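You operate a simulated robot arm through the tools that you are given. There is no shell and no other tool. Be economical: measure what you need, move in short steps, check, and stop when the job is done.

Carry out the task below with a simulated robot arm. There is one attempt and no reset: what you move stays moved.

TASK
Stand the cloth from the worktop beside the hob beside the teal-handled scoop. It goes on the side that lies toward x +0.7, y +0.7 (a direction in the base frame), with about 3 cm between them.
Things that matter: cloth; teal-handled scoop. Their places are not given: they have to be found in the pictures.

It is judged by the outcome, as a careful person would: the job done as asked, and still so three seconds after it is handed in. It fails if anything else is knocked over, pushed out of place, dropped, spilled or broken.

THE ROBOT
A 6-joint arm with a two-finger parallel gripper, fixed in place. Base frame: the origin is at the foot of the arm, x ahead of it, y to its left, z up; the work surface is at about z = 0.91. Lengths are in m, angles in rad, forces in N, time in s.
With the tool pointing down near the work surface it reaches from about 0.24 to 0.66 m from the base axis. Its first joint turns from -1.152 to 1.152 rad. Payload 2.9 kg.
Tool frame: the origin (TCP) lies between the finger pads and is the grasp point; the fingertips stand 0.03 m ahead of it; z points along the fingers, y is the line along which they close. The gripper opens to 0.11 m. The fingers are 0.02 m wide and 0.01 m thick; the gripper's body (0.048 by 0.112 m) begins 0.055 m behind the TCP.
Orientation is that of the tool frame in the base frame, as a unit quaternion [x, y, z, w]. With the fingers straight down and closing along the base's y, the tool's x points along the base's -x, its y along +y and its z along -z.

THE INTERFACE
- The arm moves only by the tool step_arm. Its argument "increments" is one flat list of numbers, 4 for each row, row after row: the shift along the tool's x, y, z in units of 200 mm (1.0 is 200 mm), then the turn about the tool's z in units of 60 degrees (1.0 is 60 degrees). In form: [x, y, z, twist, x, y, z, twist, ...]. A call has 1 to 8 rows; each row is the pose to reach, as a shift and turn from the pose commanded when the call began, along the tool's axes at that moment. "jaw" is the opening in per cent of the stroke, from 0 (shut) to 100 (fully open), set as the call begins (left out, the last holds). A call with a number of a shift or a turn outside -1 to 1 is refused whole. A row lasts 0.2 s, in which the tool goes at most 0.05 m and 0.15 rad; a call with a longer step from one row to the next is refused whole, and so is a gripper value outside its range. A pose out of reach is approached as far as the arm can. The call stops where the force on the tool passes 40 N (or 10 N more than at its start, if that is more) or the arm is blocked; 0.2 s more then pass. The fingers move at their own pace (about 0.108 m/s each) and stop on an object; they squeeze with about 35 N. The grip force told is the motor's: it shows also when the fingers shut on nothing. Time passes only in rows, and 0.2 s behind the last, so rows that repeat a pose let the fingers close. It gives the time, the measured TCP pose, the force on the tool (base axes), the opening and the grip force at its end, in the units of the frame above (readings bear some noise), and new pictures: "show" is both (left out), scene, wrist or none.
- Cameras (640 x 400 px; columns grow to the right, rows downward): "scene" is fixed at [0.055, 0.4135, 1.411]; the picture's right is [-0.93, -0.37, 0.00], its down [-0.11, 0.27, -0.96] and it looks along [0.36, -0.89, -0.29] (base axes); focal length 360 px, centre (320, 200). "wrist" rides on the gripper at [-0.036, 0, -0.057] in the tool frame; the picture's right is [0.00, -1.00, 0.00], its down [0.97, 0.00, -0.24] and it looks along [0.24, 0.00, 0.97] (tool axes); focal length 218 px, centre (320, 200).
- locate(camera, pixels): for up to 12 pixels [column, row] of the newest picture of that camera ("zoom" is the newest enlarged one), the place [x, y, z] in the base frame of the surface seen there, good to about 0.002 m. No time passes.
- inspect(camera, box): a new picture of the part [left, top, right, bottom] of that camera's present view, enlarged. No time passes.
- job_done(): hands the job in; it is judged then, once.

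Work in short steps. Measure before you move; look again where a grasp or a placing could have gone wrong, and mend it. You have 60 turns and 120 pictures in all, the two below and enlarged ones among them. Open the gripper and draw the arm clear of the work before you hand the job in, unless the task says otherwise; then end with one line.

The tools are called after "Emit:" by a JSON object that holds its "api" and its "payload". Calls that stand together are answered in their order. step_arm: Moves the arm, as the interface text tells. Its arguments: {"type":"object","properties":{"increments":{"type":"array"},"jaw":{"type":"number"},"show":{"type":"string","enum":["both","scene","wrist","none"]}},"required":["increments"]} The other tools are called the same way: locate (camera, pixels) gives the place of the surface under pixels of a picture; inspect (camera, box) takes an enlarged picture of a part of a camera's view; job_done () hands the job in.

At the start:

```text
t: 0.0
ee_pos: [0.2848, -0.3593, 1.2201]
tool_rot: [0.0, 1.0, 0.0, -0.001]
wrist_force: [-0.5, -0.3, 0.0]
finger_gap: 0.11
gripper_force: 0.1
```

scene: 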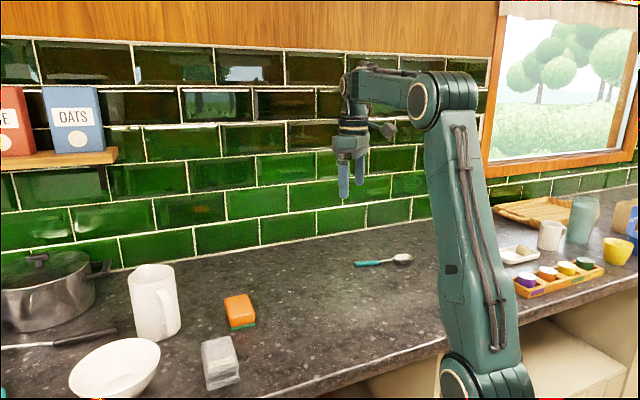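
wrist: 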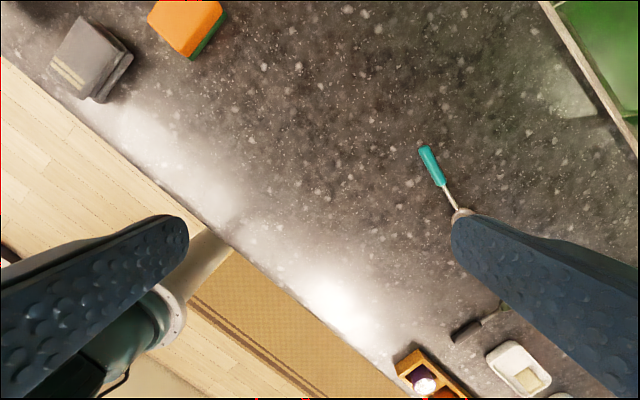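

The grey folded item at scene (220,362) looks like the cloth, and the teal-handled scoop is at (385,261). I'll enlarge and measure both.

Emit:
{"api": "inspect", "payload": {"camera": "scene", "box": [180, 280, 280, 400]}}

Emit:
{"api": "inspect", "payload": {"camera": "wrist", "box": [0, 0, 240, 150]}}

Emit:
{"api": "locate", "payload": {"camera": "scene", "pixels": [[356, 264], [380, 262], [396, 259], [409, 260], [202, 343], [232, 337], [240, 378], [208, 389], [220, 355], [240, 310], [300, 300], [205, 365]]}}

Emit:
{"api": "locate", "payload": {"camera": "wrist", "pixels": [[424, 148], [440, 182], [455, 208], [82, 17], [130, 50], [100, 92], [50, 66], [90, 50], [160, 20], [220, 10], [133, 60], [98, 102]]}}

```text
3.33 times, centred on (230, 340) of scene
```

zoom: 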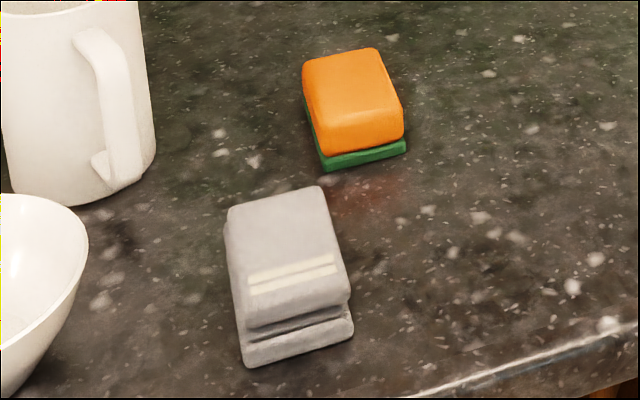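

```text
2.67 times, centred on (120, 75) of wrist
```

zoom: 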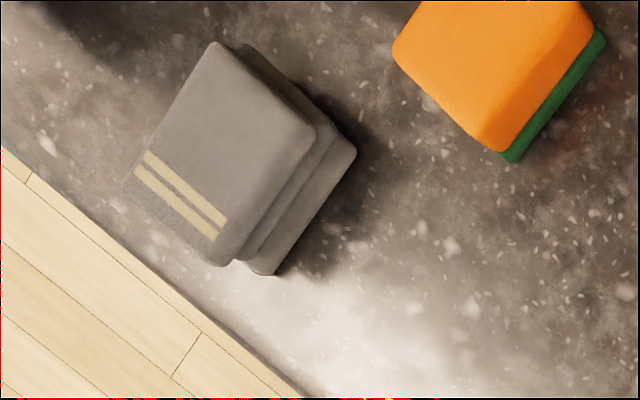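

```text
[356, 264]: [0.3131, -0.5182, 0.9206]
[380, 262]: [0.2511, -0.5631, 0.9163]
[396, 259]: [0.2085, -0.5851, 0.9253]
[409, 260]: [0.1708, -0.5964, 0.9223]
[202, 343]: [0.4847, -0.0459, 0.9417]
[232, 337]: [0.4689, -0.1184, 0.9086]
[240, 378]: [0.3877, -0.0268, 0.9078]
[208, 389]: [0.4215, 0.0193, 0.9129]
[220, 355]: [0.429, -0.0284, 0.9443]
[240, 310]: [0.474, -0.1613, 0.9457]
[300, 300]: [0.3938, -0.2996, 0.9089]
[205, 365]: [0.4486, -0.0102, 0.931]
```

```text
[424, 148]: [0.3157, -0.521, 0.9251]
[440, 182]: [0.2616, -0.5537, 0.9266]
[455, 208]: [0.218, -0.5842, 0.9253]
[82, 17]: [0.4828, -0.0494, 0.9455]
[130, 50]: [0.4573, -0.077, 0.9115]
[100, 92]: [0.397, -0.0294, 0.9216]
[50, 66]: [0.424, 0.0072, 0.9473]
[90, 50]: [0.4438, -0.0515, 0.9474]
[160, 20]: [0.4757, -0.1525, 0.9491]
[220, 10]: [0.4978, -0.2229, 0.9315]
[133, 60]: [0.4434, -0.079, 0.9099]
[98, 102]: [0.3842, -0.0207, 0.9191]
```

Cloth centre is about (0.43,-0.04), 3.7 cm high. I need its corners more exactly, plus the scoop outline and the objects near the target.

Emit:
{"api": "locate", "payload": {"camera": "zoom", "pixels": [[217, 50], [308, 132], [224, 256], [140, 180], [349, 152], [273, 268], [250, 52], [322, 120], [220, 150], [265, 90], [265, 195], [180, 115]]}}

Emit:
{"api": "inspect", "payload": {"camera": "scene", "box": [340, 240, 430, 290]}}

```text
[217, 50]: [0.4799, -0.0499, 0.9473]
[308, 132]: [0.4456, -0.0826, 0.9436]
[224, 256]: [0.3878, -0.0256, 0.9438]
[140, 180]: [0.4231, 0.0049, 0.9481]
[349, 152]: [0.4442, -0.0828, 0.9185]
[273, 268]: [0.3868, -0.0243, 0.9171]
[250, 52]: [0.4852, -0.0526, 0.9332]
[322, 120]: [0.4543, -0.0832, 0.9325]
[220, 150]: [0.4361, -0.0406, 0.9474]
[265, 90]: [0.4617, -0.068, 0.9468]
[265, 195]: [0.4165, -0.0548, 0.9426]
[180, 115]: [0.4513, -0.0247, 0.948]
```

```text
7.11 times, centred on (385, 265) of scene
```

zoom: 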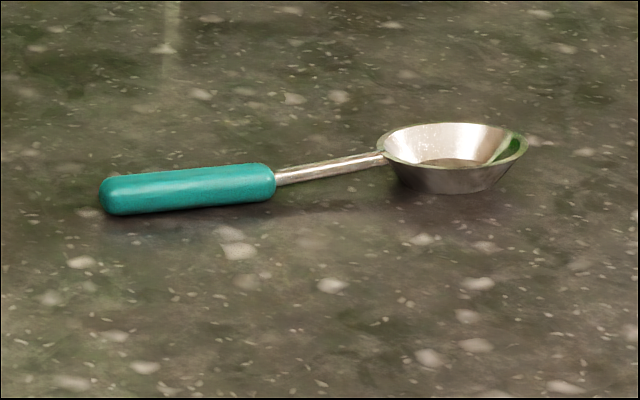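

Cloth: centre (0.434,-0.039), short side about 5.5 cm along (0.7,0.7), long side about 8.8 cm. Now the scoop outline in the zoom, and free space around the target.

Emit:
{"api": "locate", "payload": {"camera": "zoom", "pixels": [[103, 195], [110, 210], [190, 180], [268, 180], [330, 167], [382, 155], [455, 125], [524, 145], [455, 188], [450, 162]]}}

Emit:
{"api": "locate", "payload": {"camera": "wrist", "pixels": [[422, 146], [432, 146], [419, 150], [428, 165], [300, 150], [350, 100], [400, 60]]}}

```text
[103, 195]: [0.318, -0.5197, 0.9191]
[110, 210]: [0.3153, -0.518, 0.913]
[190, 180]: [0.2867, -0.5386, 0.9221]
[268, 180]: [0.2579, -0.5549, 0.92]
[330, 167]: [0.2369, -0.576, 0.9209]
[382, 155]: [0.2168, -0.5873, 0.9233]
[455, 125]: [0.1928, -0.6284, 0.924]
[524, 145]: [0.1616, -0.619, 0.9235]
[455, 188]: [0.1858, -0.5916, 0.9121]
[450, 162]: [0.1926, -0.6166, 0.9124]
```

```text
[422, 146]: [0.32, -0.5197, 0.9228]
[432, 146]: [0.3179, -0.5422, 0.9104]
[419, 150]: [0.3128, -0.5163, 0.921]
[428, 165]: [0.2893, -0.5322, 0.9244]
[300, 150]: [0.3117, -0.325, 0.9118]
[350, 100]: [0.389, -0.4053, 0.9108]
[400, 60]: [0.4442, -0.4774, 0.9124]
```

Target cloth centre is about (0.342,-0.461), same orientation, which leaves 3 cm beyond the handle tip at (0.32,-0.52). I'll move halfway toward the cloth at height first.

Emit:
{"api": "step_arm", "payload": {"increments": [-0.093, 0.2, 0, 0, -0.187, 0.4, 0, 0, -0.28, 0.6, 0, 0, -0.373, 0.8, 0, 0], "jaw": 100, "show": "none"}}

Emit:
{"api": "step_arm", "payload": {"increments": [-0.093, 0.2, 0, 0.094, -0.187, 0.4, 0, 0.188, -0.28, 0.6, 0, 0.281, -0.373, 0.8, 0, 0.375, -0.373, 0.8, 0.2, 0.47, -0.373, 0.8, 0.4, 0.563, -0.373, 0.8, 0.6, 0.656, -0.373, 0.8, 0.7, 0.75]}}

```text
t: 1.0
ee_pos: [0.3587, -0.1993, 1.2203]
tool_rot: [0.0, 1.0, 0.0, -0.001]
wrist_force: [0.2, -0.4, 0.4]
finger_gap: 0.1102
gripper_force: 0.1
```

```text
t: 2.8
ee_pos: [0.4341, -0.0392, 1.0778]
tool_rot: [0.383, 0.924, -0.001, -0.001]
wrist_force: [0.6, 0.4, 0.3]
finger_gap: 0.1101
gripper_force: 0.1
```

scene: 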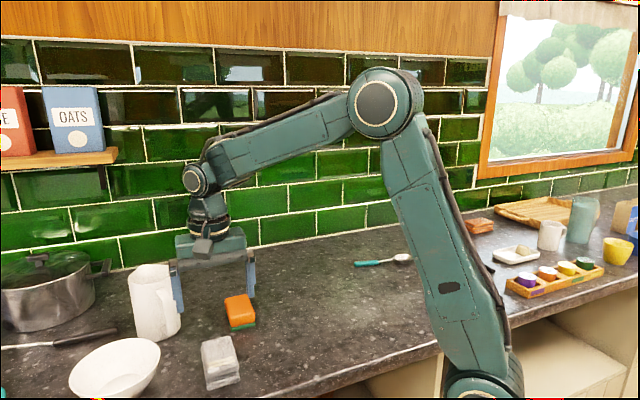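
wrist: 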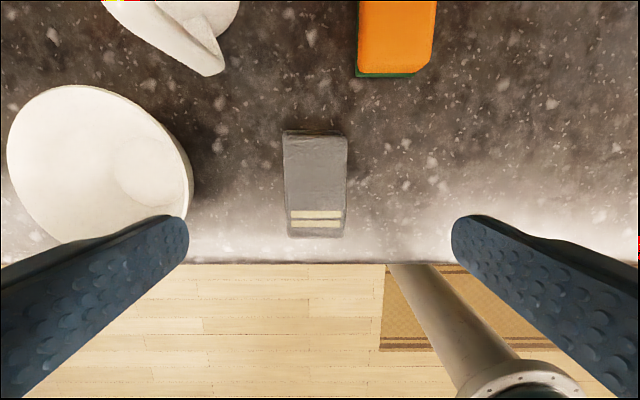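

Aligned over the grey cloth. An orange item previously hidden has appeared at scene (478,226); I'll check it isn't another cloth.

Emit:
{"api": "inspect", "payload": {"camera": "scene", "box": [440, 180, 640, 305]}}

Emit:
{"api": "inspect", "payload": {"camera": "scene", "box": [0, 240, 256, 400]}}

Emit:
{"api": "locate", "payload": {"camera": "wrist", "pixels": [[286, 140], [345, 140], [345, 230], [289, 230], [316, 180], [190, 185], [357, 72], [435, 60]]}}

```text
3.20 times, centred on (540, 242) of scene
```

zoom: 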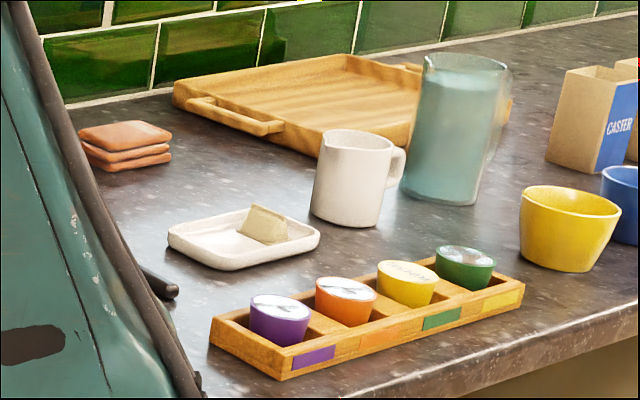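

```text
2.50 times, centred on (128, 320) of scene
```

zoom: 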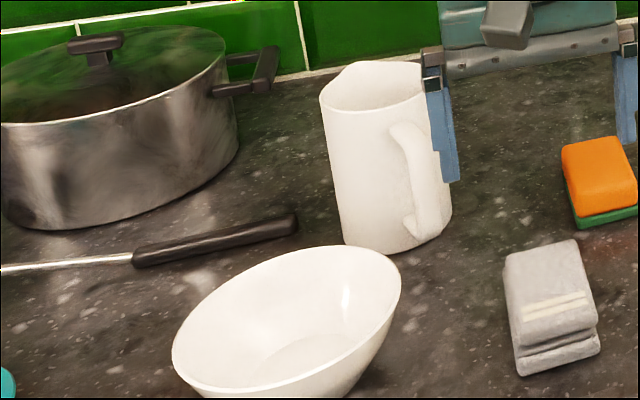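

```text
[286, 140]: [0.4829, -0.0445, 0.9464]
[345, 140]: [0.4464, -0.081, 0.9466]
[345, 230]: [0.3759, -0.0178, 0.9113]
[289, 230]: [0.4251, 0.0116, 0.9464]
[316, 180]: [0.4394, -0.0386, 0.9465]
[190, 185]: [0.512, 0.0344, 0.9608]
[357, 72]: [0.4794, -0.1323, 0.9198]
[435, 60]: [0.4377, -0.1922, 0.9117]
```

Emit:
{"api": "locate", "payload": {"camera": "scene", "pixels": [[478, 221], [466, 226], [492, 226], [480, 232], [515, 254], [545, 278], [494, 270]]}}

Emit:
{"api": "inspect", "payload": {"camera": "scene", "box": [455, 210, 505, 240]}}

```text
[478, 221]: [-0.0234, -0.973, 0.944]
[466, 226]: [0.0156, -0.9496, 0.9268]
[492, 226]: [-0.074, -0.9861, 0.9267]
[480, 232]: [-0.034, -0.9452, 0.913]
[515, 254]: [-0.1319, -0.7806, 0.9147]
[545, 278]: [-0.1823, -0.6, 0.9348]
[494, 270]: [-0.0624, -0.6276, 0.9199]
```

```text
12.80 times, centred on (480, 225) of scene
```

zoom: 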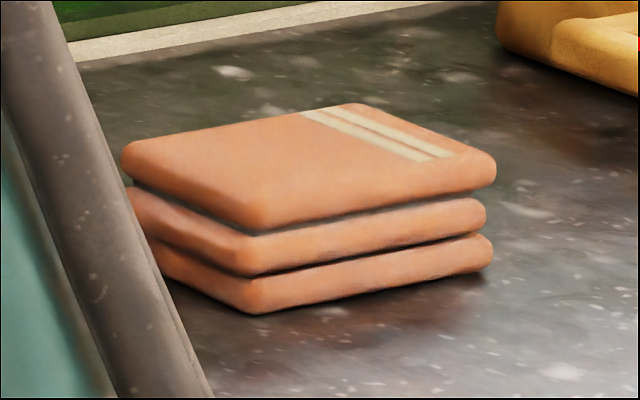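

The terracotta cloth lies at (-0.03,-0.96), far beyond reach and at the other end, so the grey one by the pot is the one meant. I'll descend around it to z≈0.946.

Emit:
{"api": "step_arm", "payload": {"increments": [0, 0.012, 0.2, 0, 0, 0.012, 0.4, 0, 0, 0.012, 0.55, 0, 0, 0.012, 0.66, 0]}}

```text
t: 3.8
ee_pos: [0.4351, -0.0372, 0.9479]
tool_rot: [0.383, 0.924, 0.0, 0.0]
wrist_force: [0.3, -0.4, -0.3]
finger_gap: 0.11
gripper_force: 0.0
```

scene: 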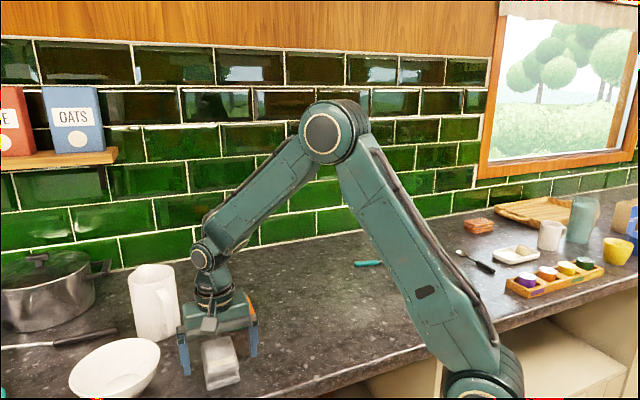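
wrist: 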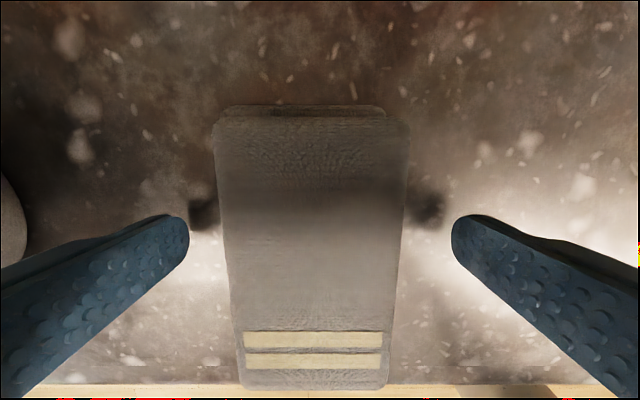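

The fingers straddle the cloth with clearance on both sides. I'll close and let it settle.

Emit:
{"api": "step_arm", "payload": {"increments": [0, 0, 0, 0, 0, 0, 0, 0, 0, 0, 0, 0, 0, 0, 0, 0], "jaw": 0, "show": "wrist"}}

```text
t: 4.8
ee_pos: [0.4348, -0.0383, 0.9474]
tool_rot: [0.382, 0.924, -0.001, 0.0]
wrist_force: [0.3, 0.2, 0.6]
finger_gap: 0.0569
gripper_force: 34.9
```

wrist: 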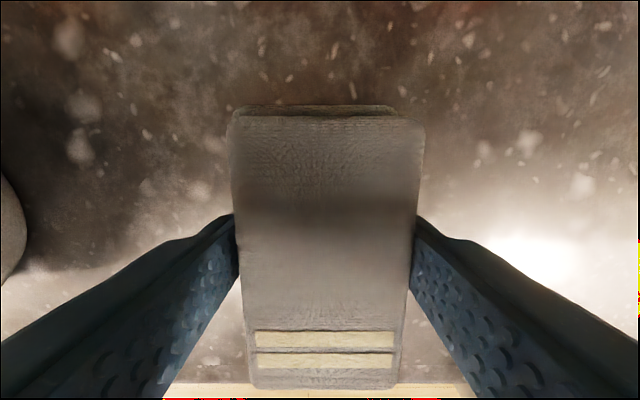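

Held at 57 mm opening, 35 N. I'll lift 14 cm and check.

Emit:
{"api": "step_arm", "payload": {"increments": [0, 0, -0.1, 0, 0, 0, -0.25, 0, 0, 0, -0.45, 0, 0, 0, -0.65, 0, 0, 0, -0.65, 0]}}

```text
t: 6.0
ee_pos: [0.4365, -0.0372, 1.0794]
tool_rot: [0.382, 0.924, -0.001, 0.0]
wrist_force: [0.1, 0.2, -0.5]
finger_gap: 0.0573
gripper_force: 34.6
```

scene: 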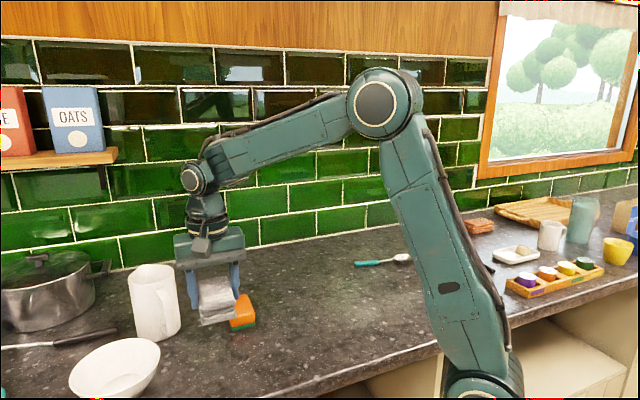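
wrist: 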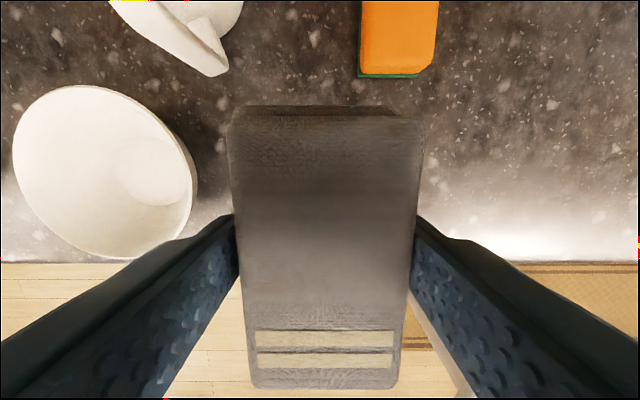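

The cloth is held level. I'll carry it toward (0.343,-0.460) in two halves.

Emit:
{"api": "step_arm", "payload": {"increments": [-0.117, -0.182, 0, 0, -0.233, -0.364, 0, 0, -0.35, -0.545, 0, 0, -0.466, -0.727, 0, 0, -0.583, -0.909, 0, 0], "show": "none"}}

Emit:
{"api": "step_arm", "payload": {"increments": [-0.117, -0.182, 0, 0, -0.233, -0.364, 0, 0, -0.35, -0.545, 0, 0, -0.466, -0.727, 0, 0, -0.583, -0.909, 0, 0, -0.583, -0.909, 0, 0]}}

```text
t: 7.2
ee_pos: [0.3893, -0.2481, 1.0808]
tool_rot: [0.381, 0.924, 0.0, 0.001]
wrist_force: [0.8, -1.0, -0.5]
finger_gap: 0.0574
gripper_force: 34.9
```

```text
t: 8.6
ee_pos: [0.3444, -0.4595, 1.0791]
tool_rot: [0.383, 0.924, 0.0, 0.0]
wrist_force: [-0.9, -0.9, -0.7]
finger_gap: 0.0574
gripper_force: 35.0
```

scene: 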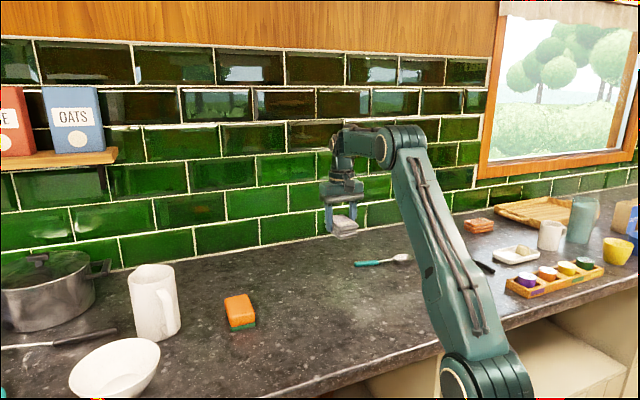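
wrist: 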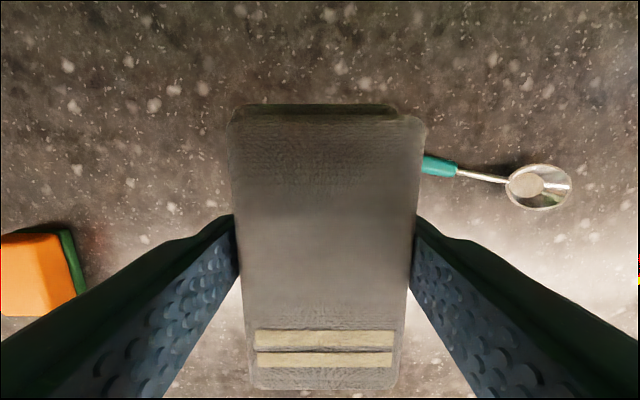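

Above the target. I'll recheck the scoop from this viewpoint before lowering.

Emit:
{"api": "locate", "payload": {"camera": "wrist", "pixels": [[430, 165], [455, 170], [507, 187], [540, 187], [571, 185], [540, 166], [540, 208], [426, 300]]}}

Emit:
{"api": "locate", "payload": {"camera": "scene", "pixels": [[356, 264], [343, 235], [334, 237], [355, 231]]}}

```text
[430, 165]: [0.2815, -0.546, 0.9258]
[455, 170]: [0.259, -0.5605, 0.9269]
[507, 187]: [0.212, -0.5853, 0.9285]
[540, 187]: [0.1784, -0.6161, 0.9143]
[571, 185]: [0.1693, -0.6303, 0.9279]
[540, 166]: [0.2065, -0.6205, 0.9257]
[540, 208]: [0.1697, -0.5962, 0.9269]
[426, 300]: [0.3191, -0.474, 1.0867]
```

```text
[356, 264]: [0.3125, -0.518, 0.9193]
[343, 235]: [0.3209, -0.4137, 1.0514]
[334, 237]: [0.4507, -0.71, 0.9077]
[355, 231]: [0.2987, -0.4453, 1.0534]
```

Gap will be about 3.0–3.2 cm and the cloth is centred on the requested direction. Lowering straight down by what was lifted.

Emit:
{"api": "step_arm", "payload": {"increments": [0, 0, 0.2, 0, 0, 0, 0.4, 0, 0, 0, 0.55, 0, 0, 0, 0.62, 0, 0, 0, 0.645, 0, 0, 0, 0.645, 0]}}

```text
t: 10.0
ee_pos: [0.342, -0.4603, 0.9473]
tool_rot: [0.383, 0.924, -0.001, 0.0]
wrist_force: [0.0, 0.4, -0.9]
finger_gap: 0.0574
gripper_force: 35.3
```

scene: 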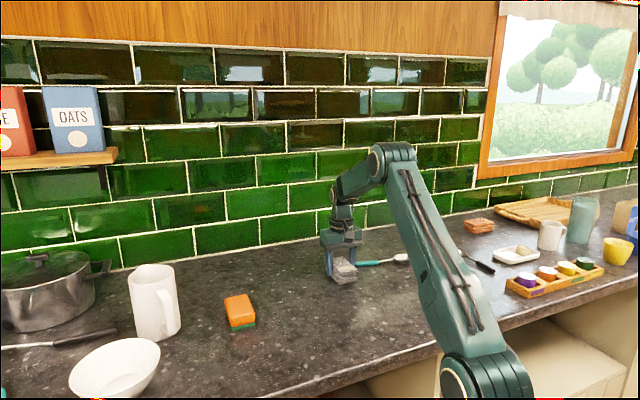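
wrist: 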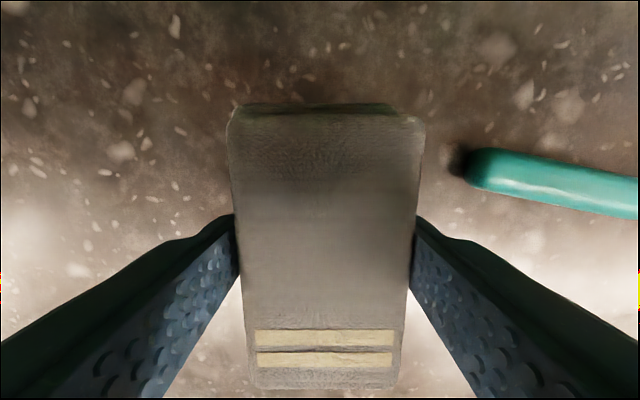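

Down at the original grasp height. I'll measure the gap before releasing: handle tip at wrist (470,170), cloth edge at (421,170).

Emit:
{"api": "locate", "payload": {"camera": "wrist", "pixels": [[472, 160], [468, 172], [474, 182], [421, 160], [418, 180], [423, 130], [232, 140], [445, 150]]}}

```text
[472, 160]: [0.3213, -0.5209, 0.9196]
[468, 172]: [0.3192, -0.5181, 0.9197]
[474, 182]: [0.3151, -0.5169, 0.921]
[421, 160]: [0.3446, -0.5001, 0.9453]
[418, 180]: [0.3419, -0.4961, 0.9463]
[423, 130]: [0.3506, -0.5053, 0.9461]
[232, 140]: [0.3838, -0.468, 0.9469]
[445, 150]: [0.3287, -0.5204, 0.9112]
```

Measured gap is about 3.1 cm. I'll open only to about 75 mm so the near finger stays clear of the handle.

Emit:
{"api": "step_arm", "payload": {"increments": [0, 0, 0, 0, 0, 0, 0, 0, 0, 0, 0, 0], "jaw": 68, "show": "wrist"}}

```text
t: 10.8
ee_pos: [0.342, -0.4588, 0.948]
tool_rot: [0.382, 0.924, -0.001, 0.0]
wrist_force: [-0.4, -0.4, 0.0]
finger_gap: 0.0749
gripper_force: 0.1
```

wrist: 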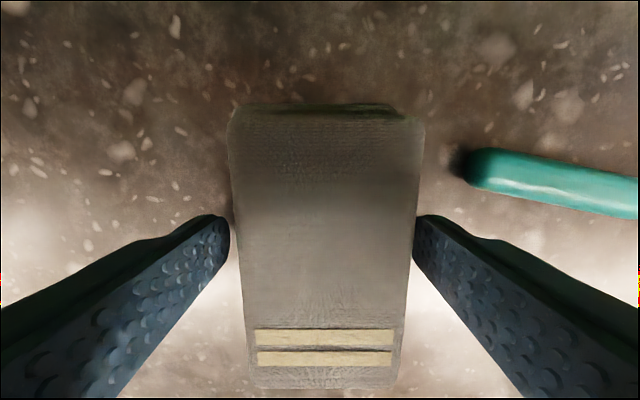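

Both fingers are free and the cloth has not moved. I'll draw straight up 20 cm.

Emit:
{"api": "step_arm", "payload": {"increments": [0, 0, -0.1, 0, 0, 0, -0.2, 0, 0, 0, -0.4, 0, 0, 0, -0.6, 0, 0, 0, -0.8, 0, 0, 0, -1.0, 0]}}

```text
t: 12.2
ee_pos: [0.3448, -0.4574, 1.1482]
tool_rot: [0.383, 0.924, 0.0, 0.0]
wrist_force: [-0.3, 0.3, -0.4]
finger_gap: 0.0749
gripper_force: 0.1
```

scene: 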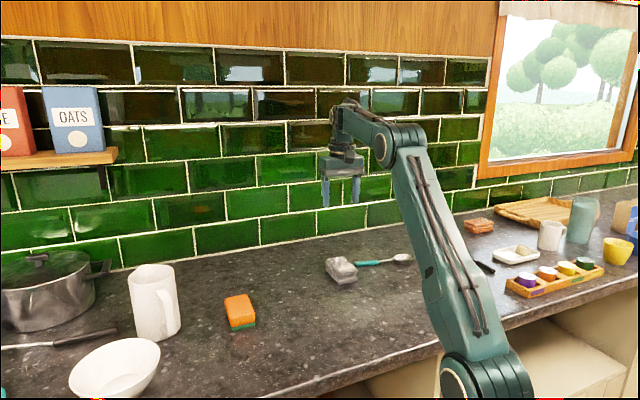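
wrist: 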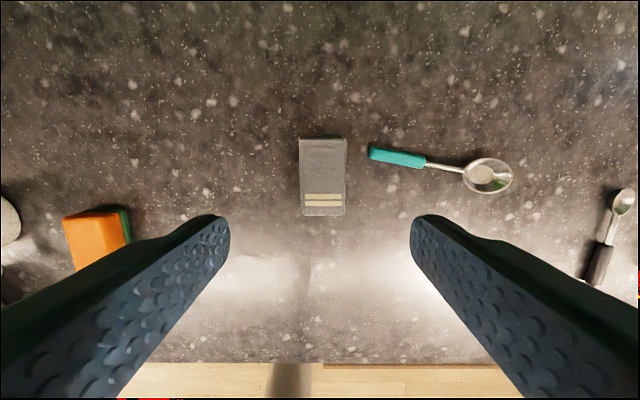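

The cloth lies flat beside the handle with about 3 cm between them. The scoop is where it was and the arm is clear, so I'm handing in.

Emit:
{"api": "job_done", "payload": {}}

```text
The job is handed in.
```

The grey cloth now lies about 3 cm from the tip of the teal-handled scoop's handle, on its (+0.7, +0.7) side, and the scoop and everything else are still in place.
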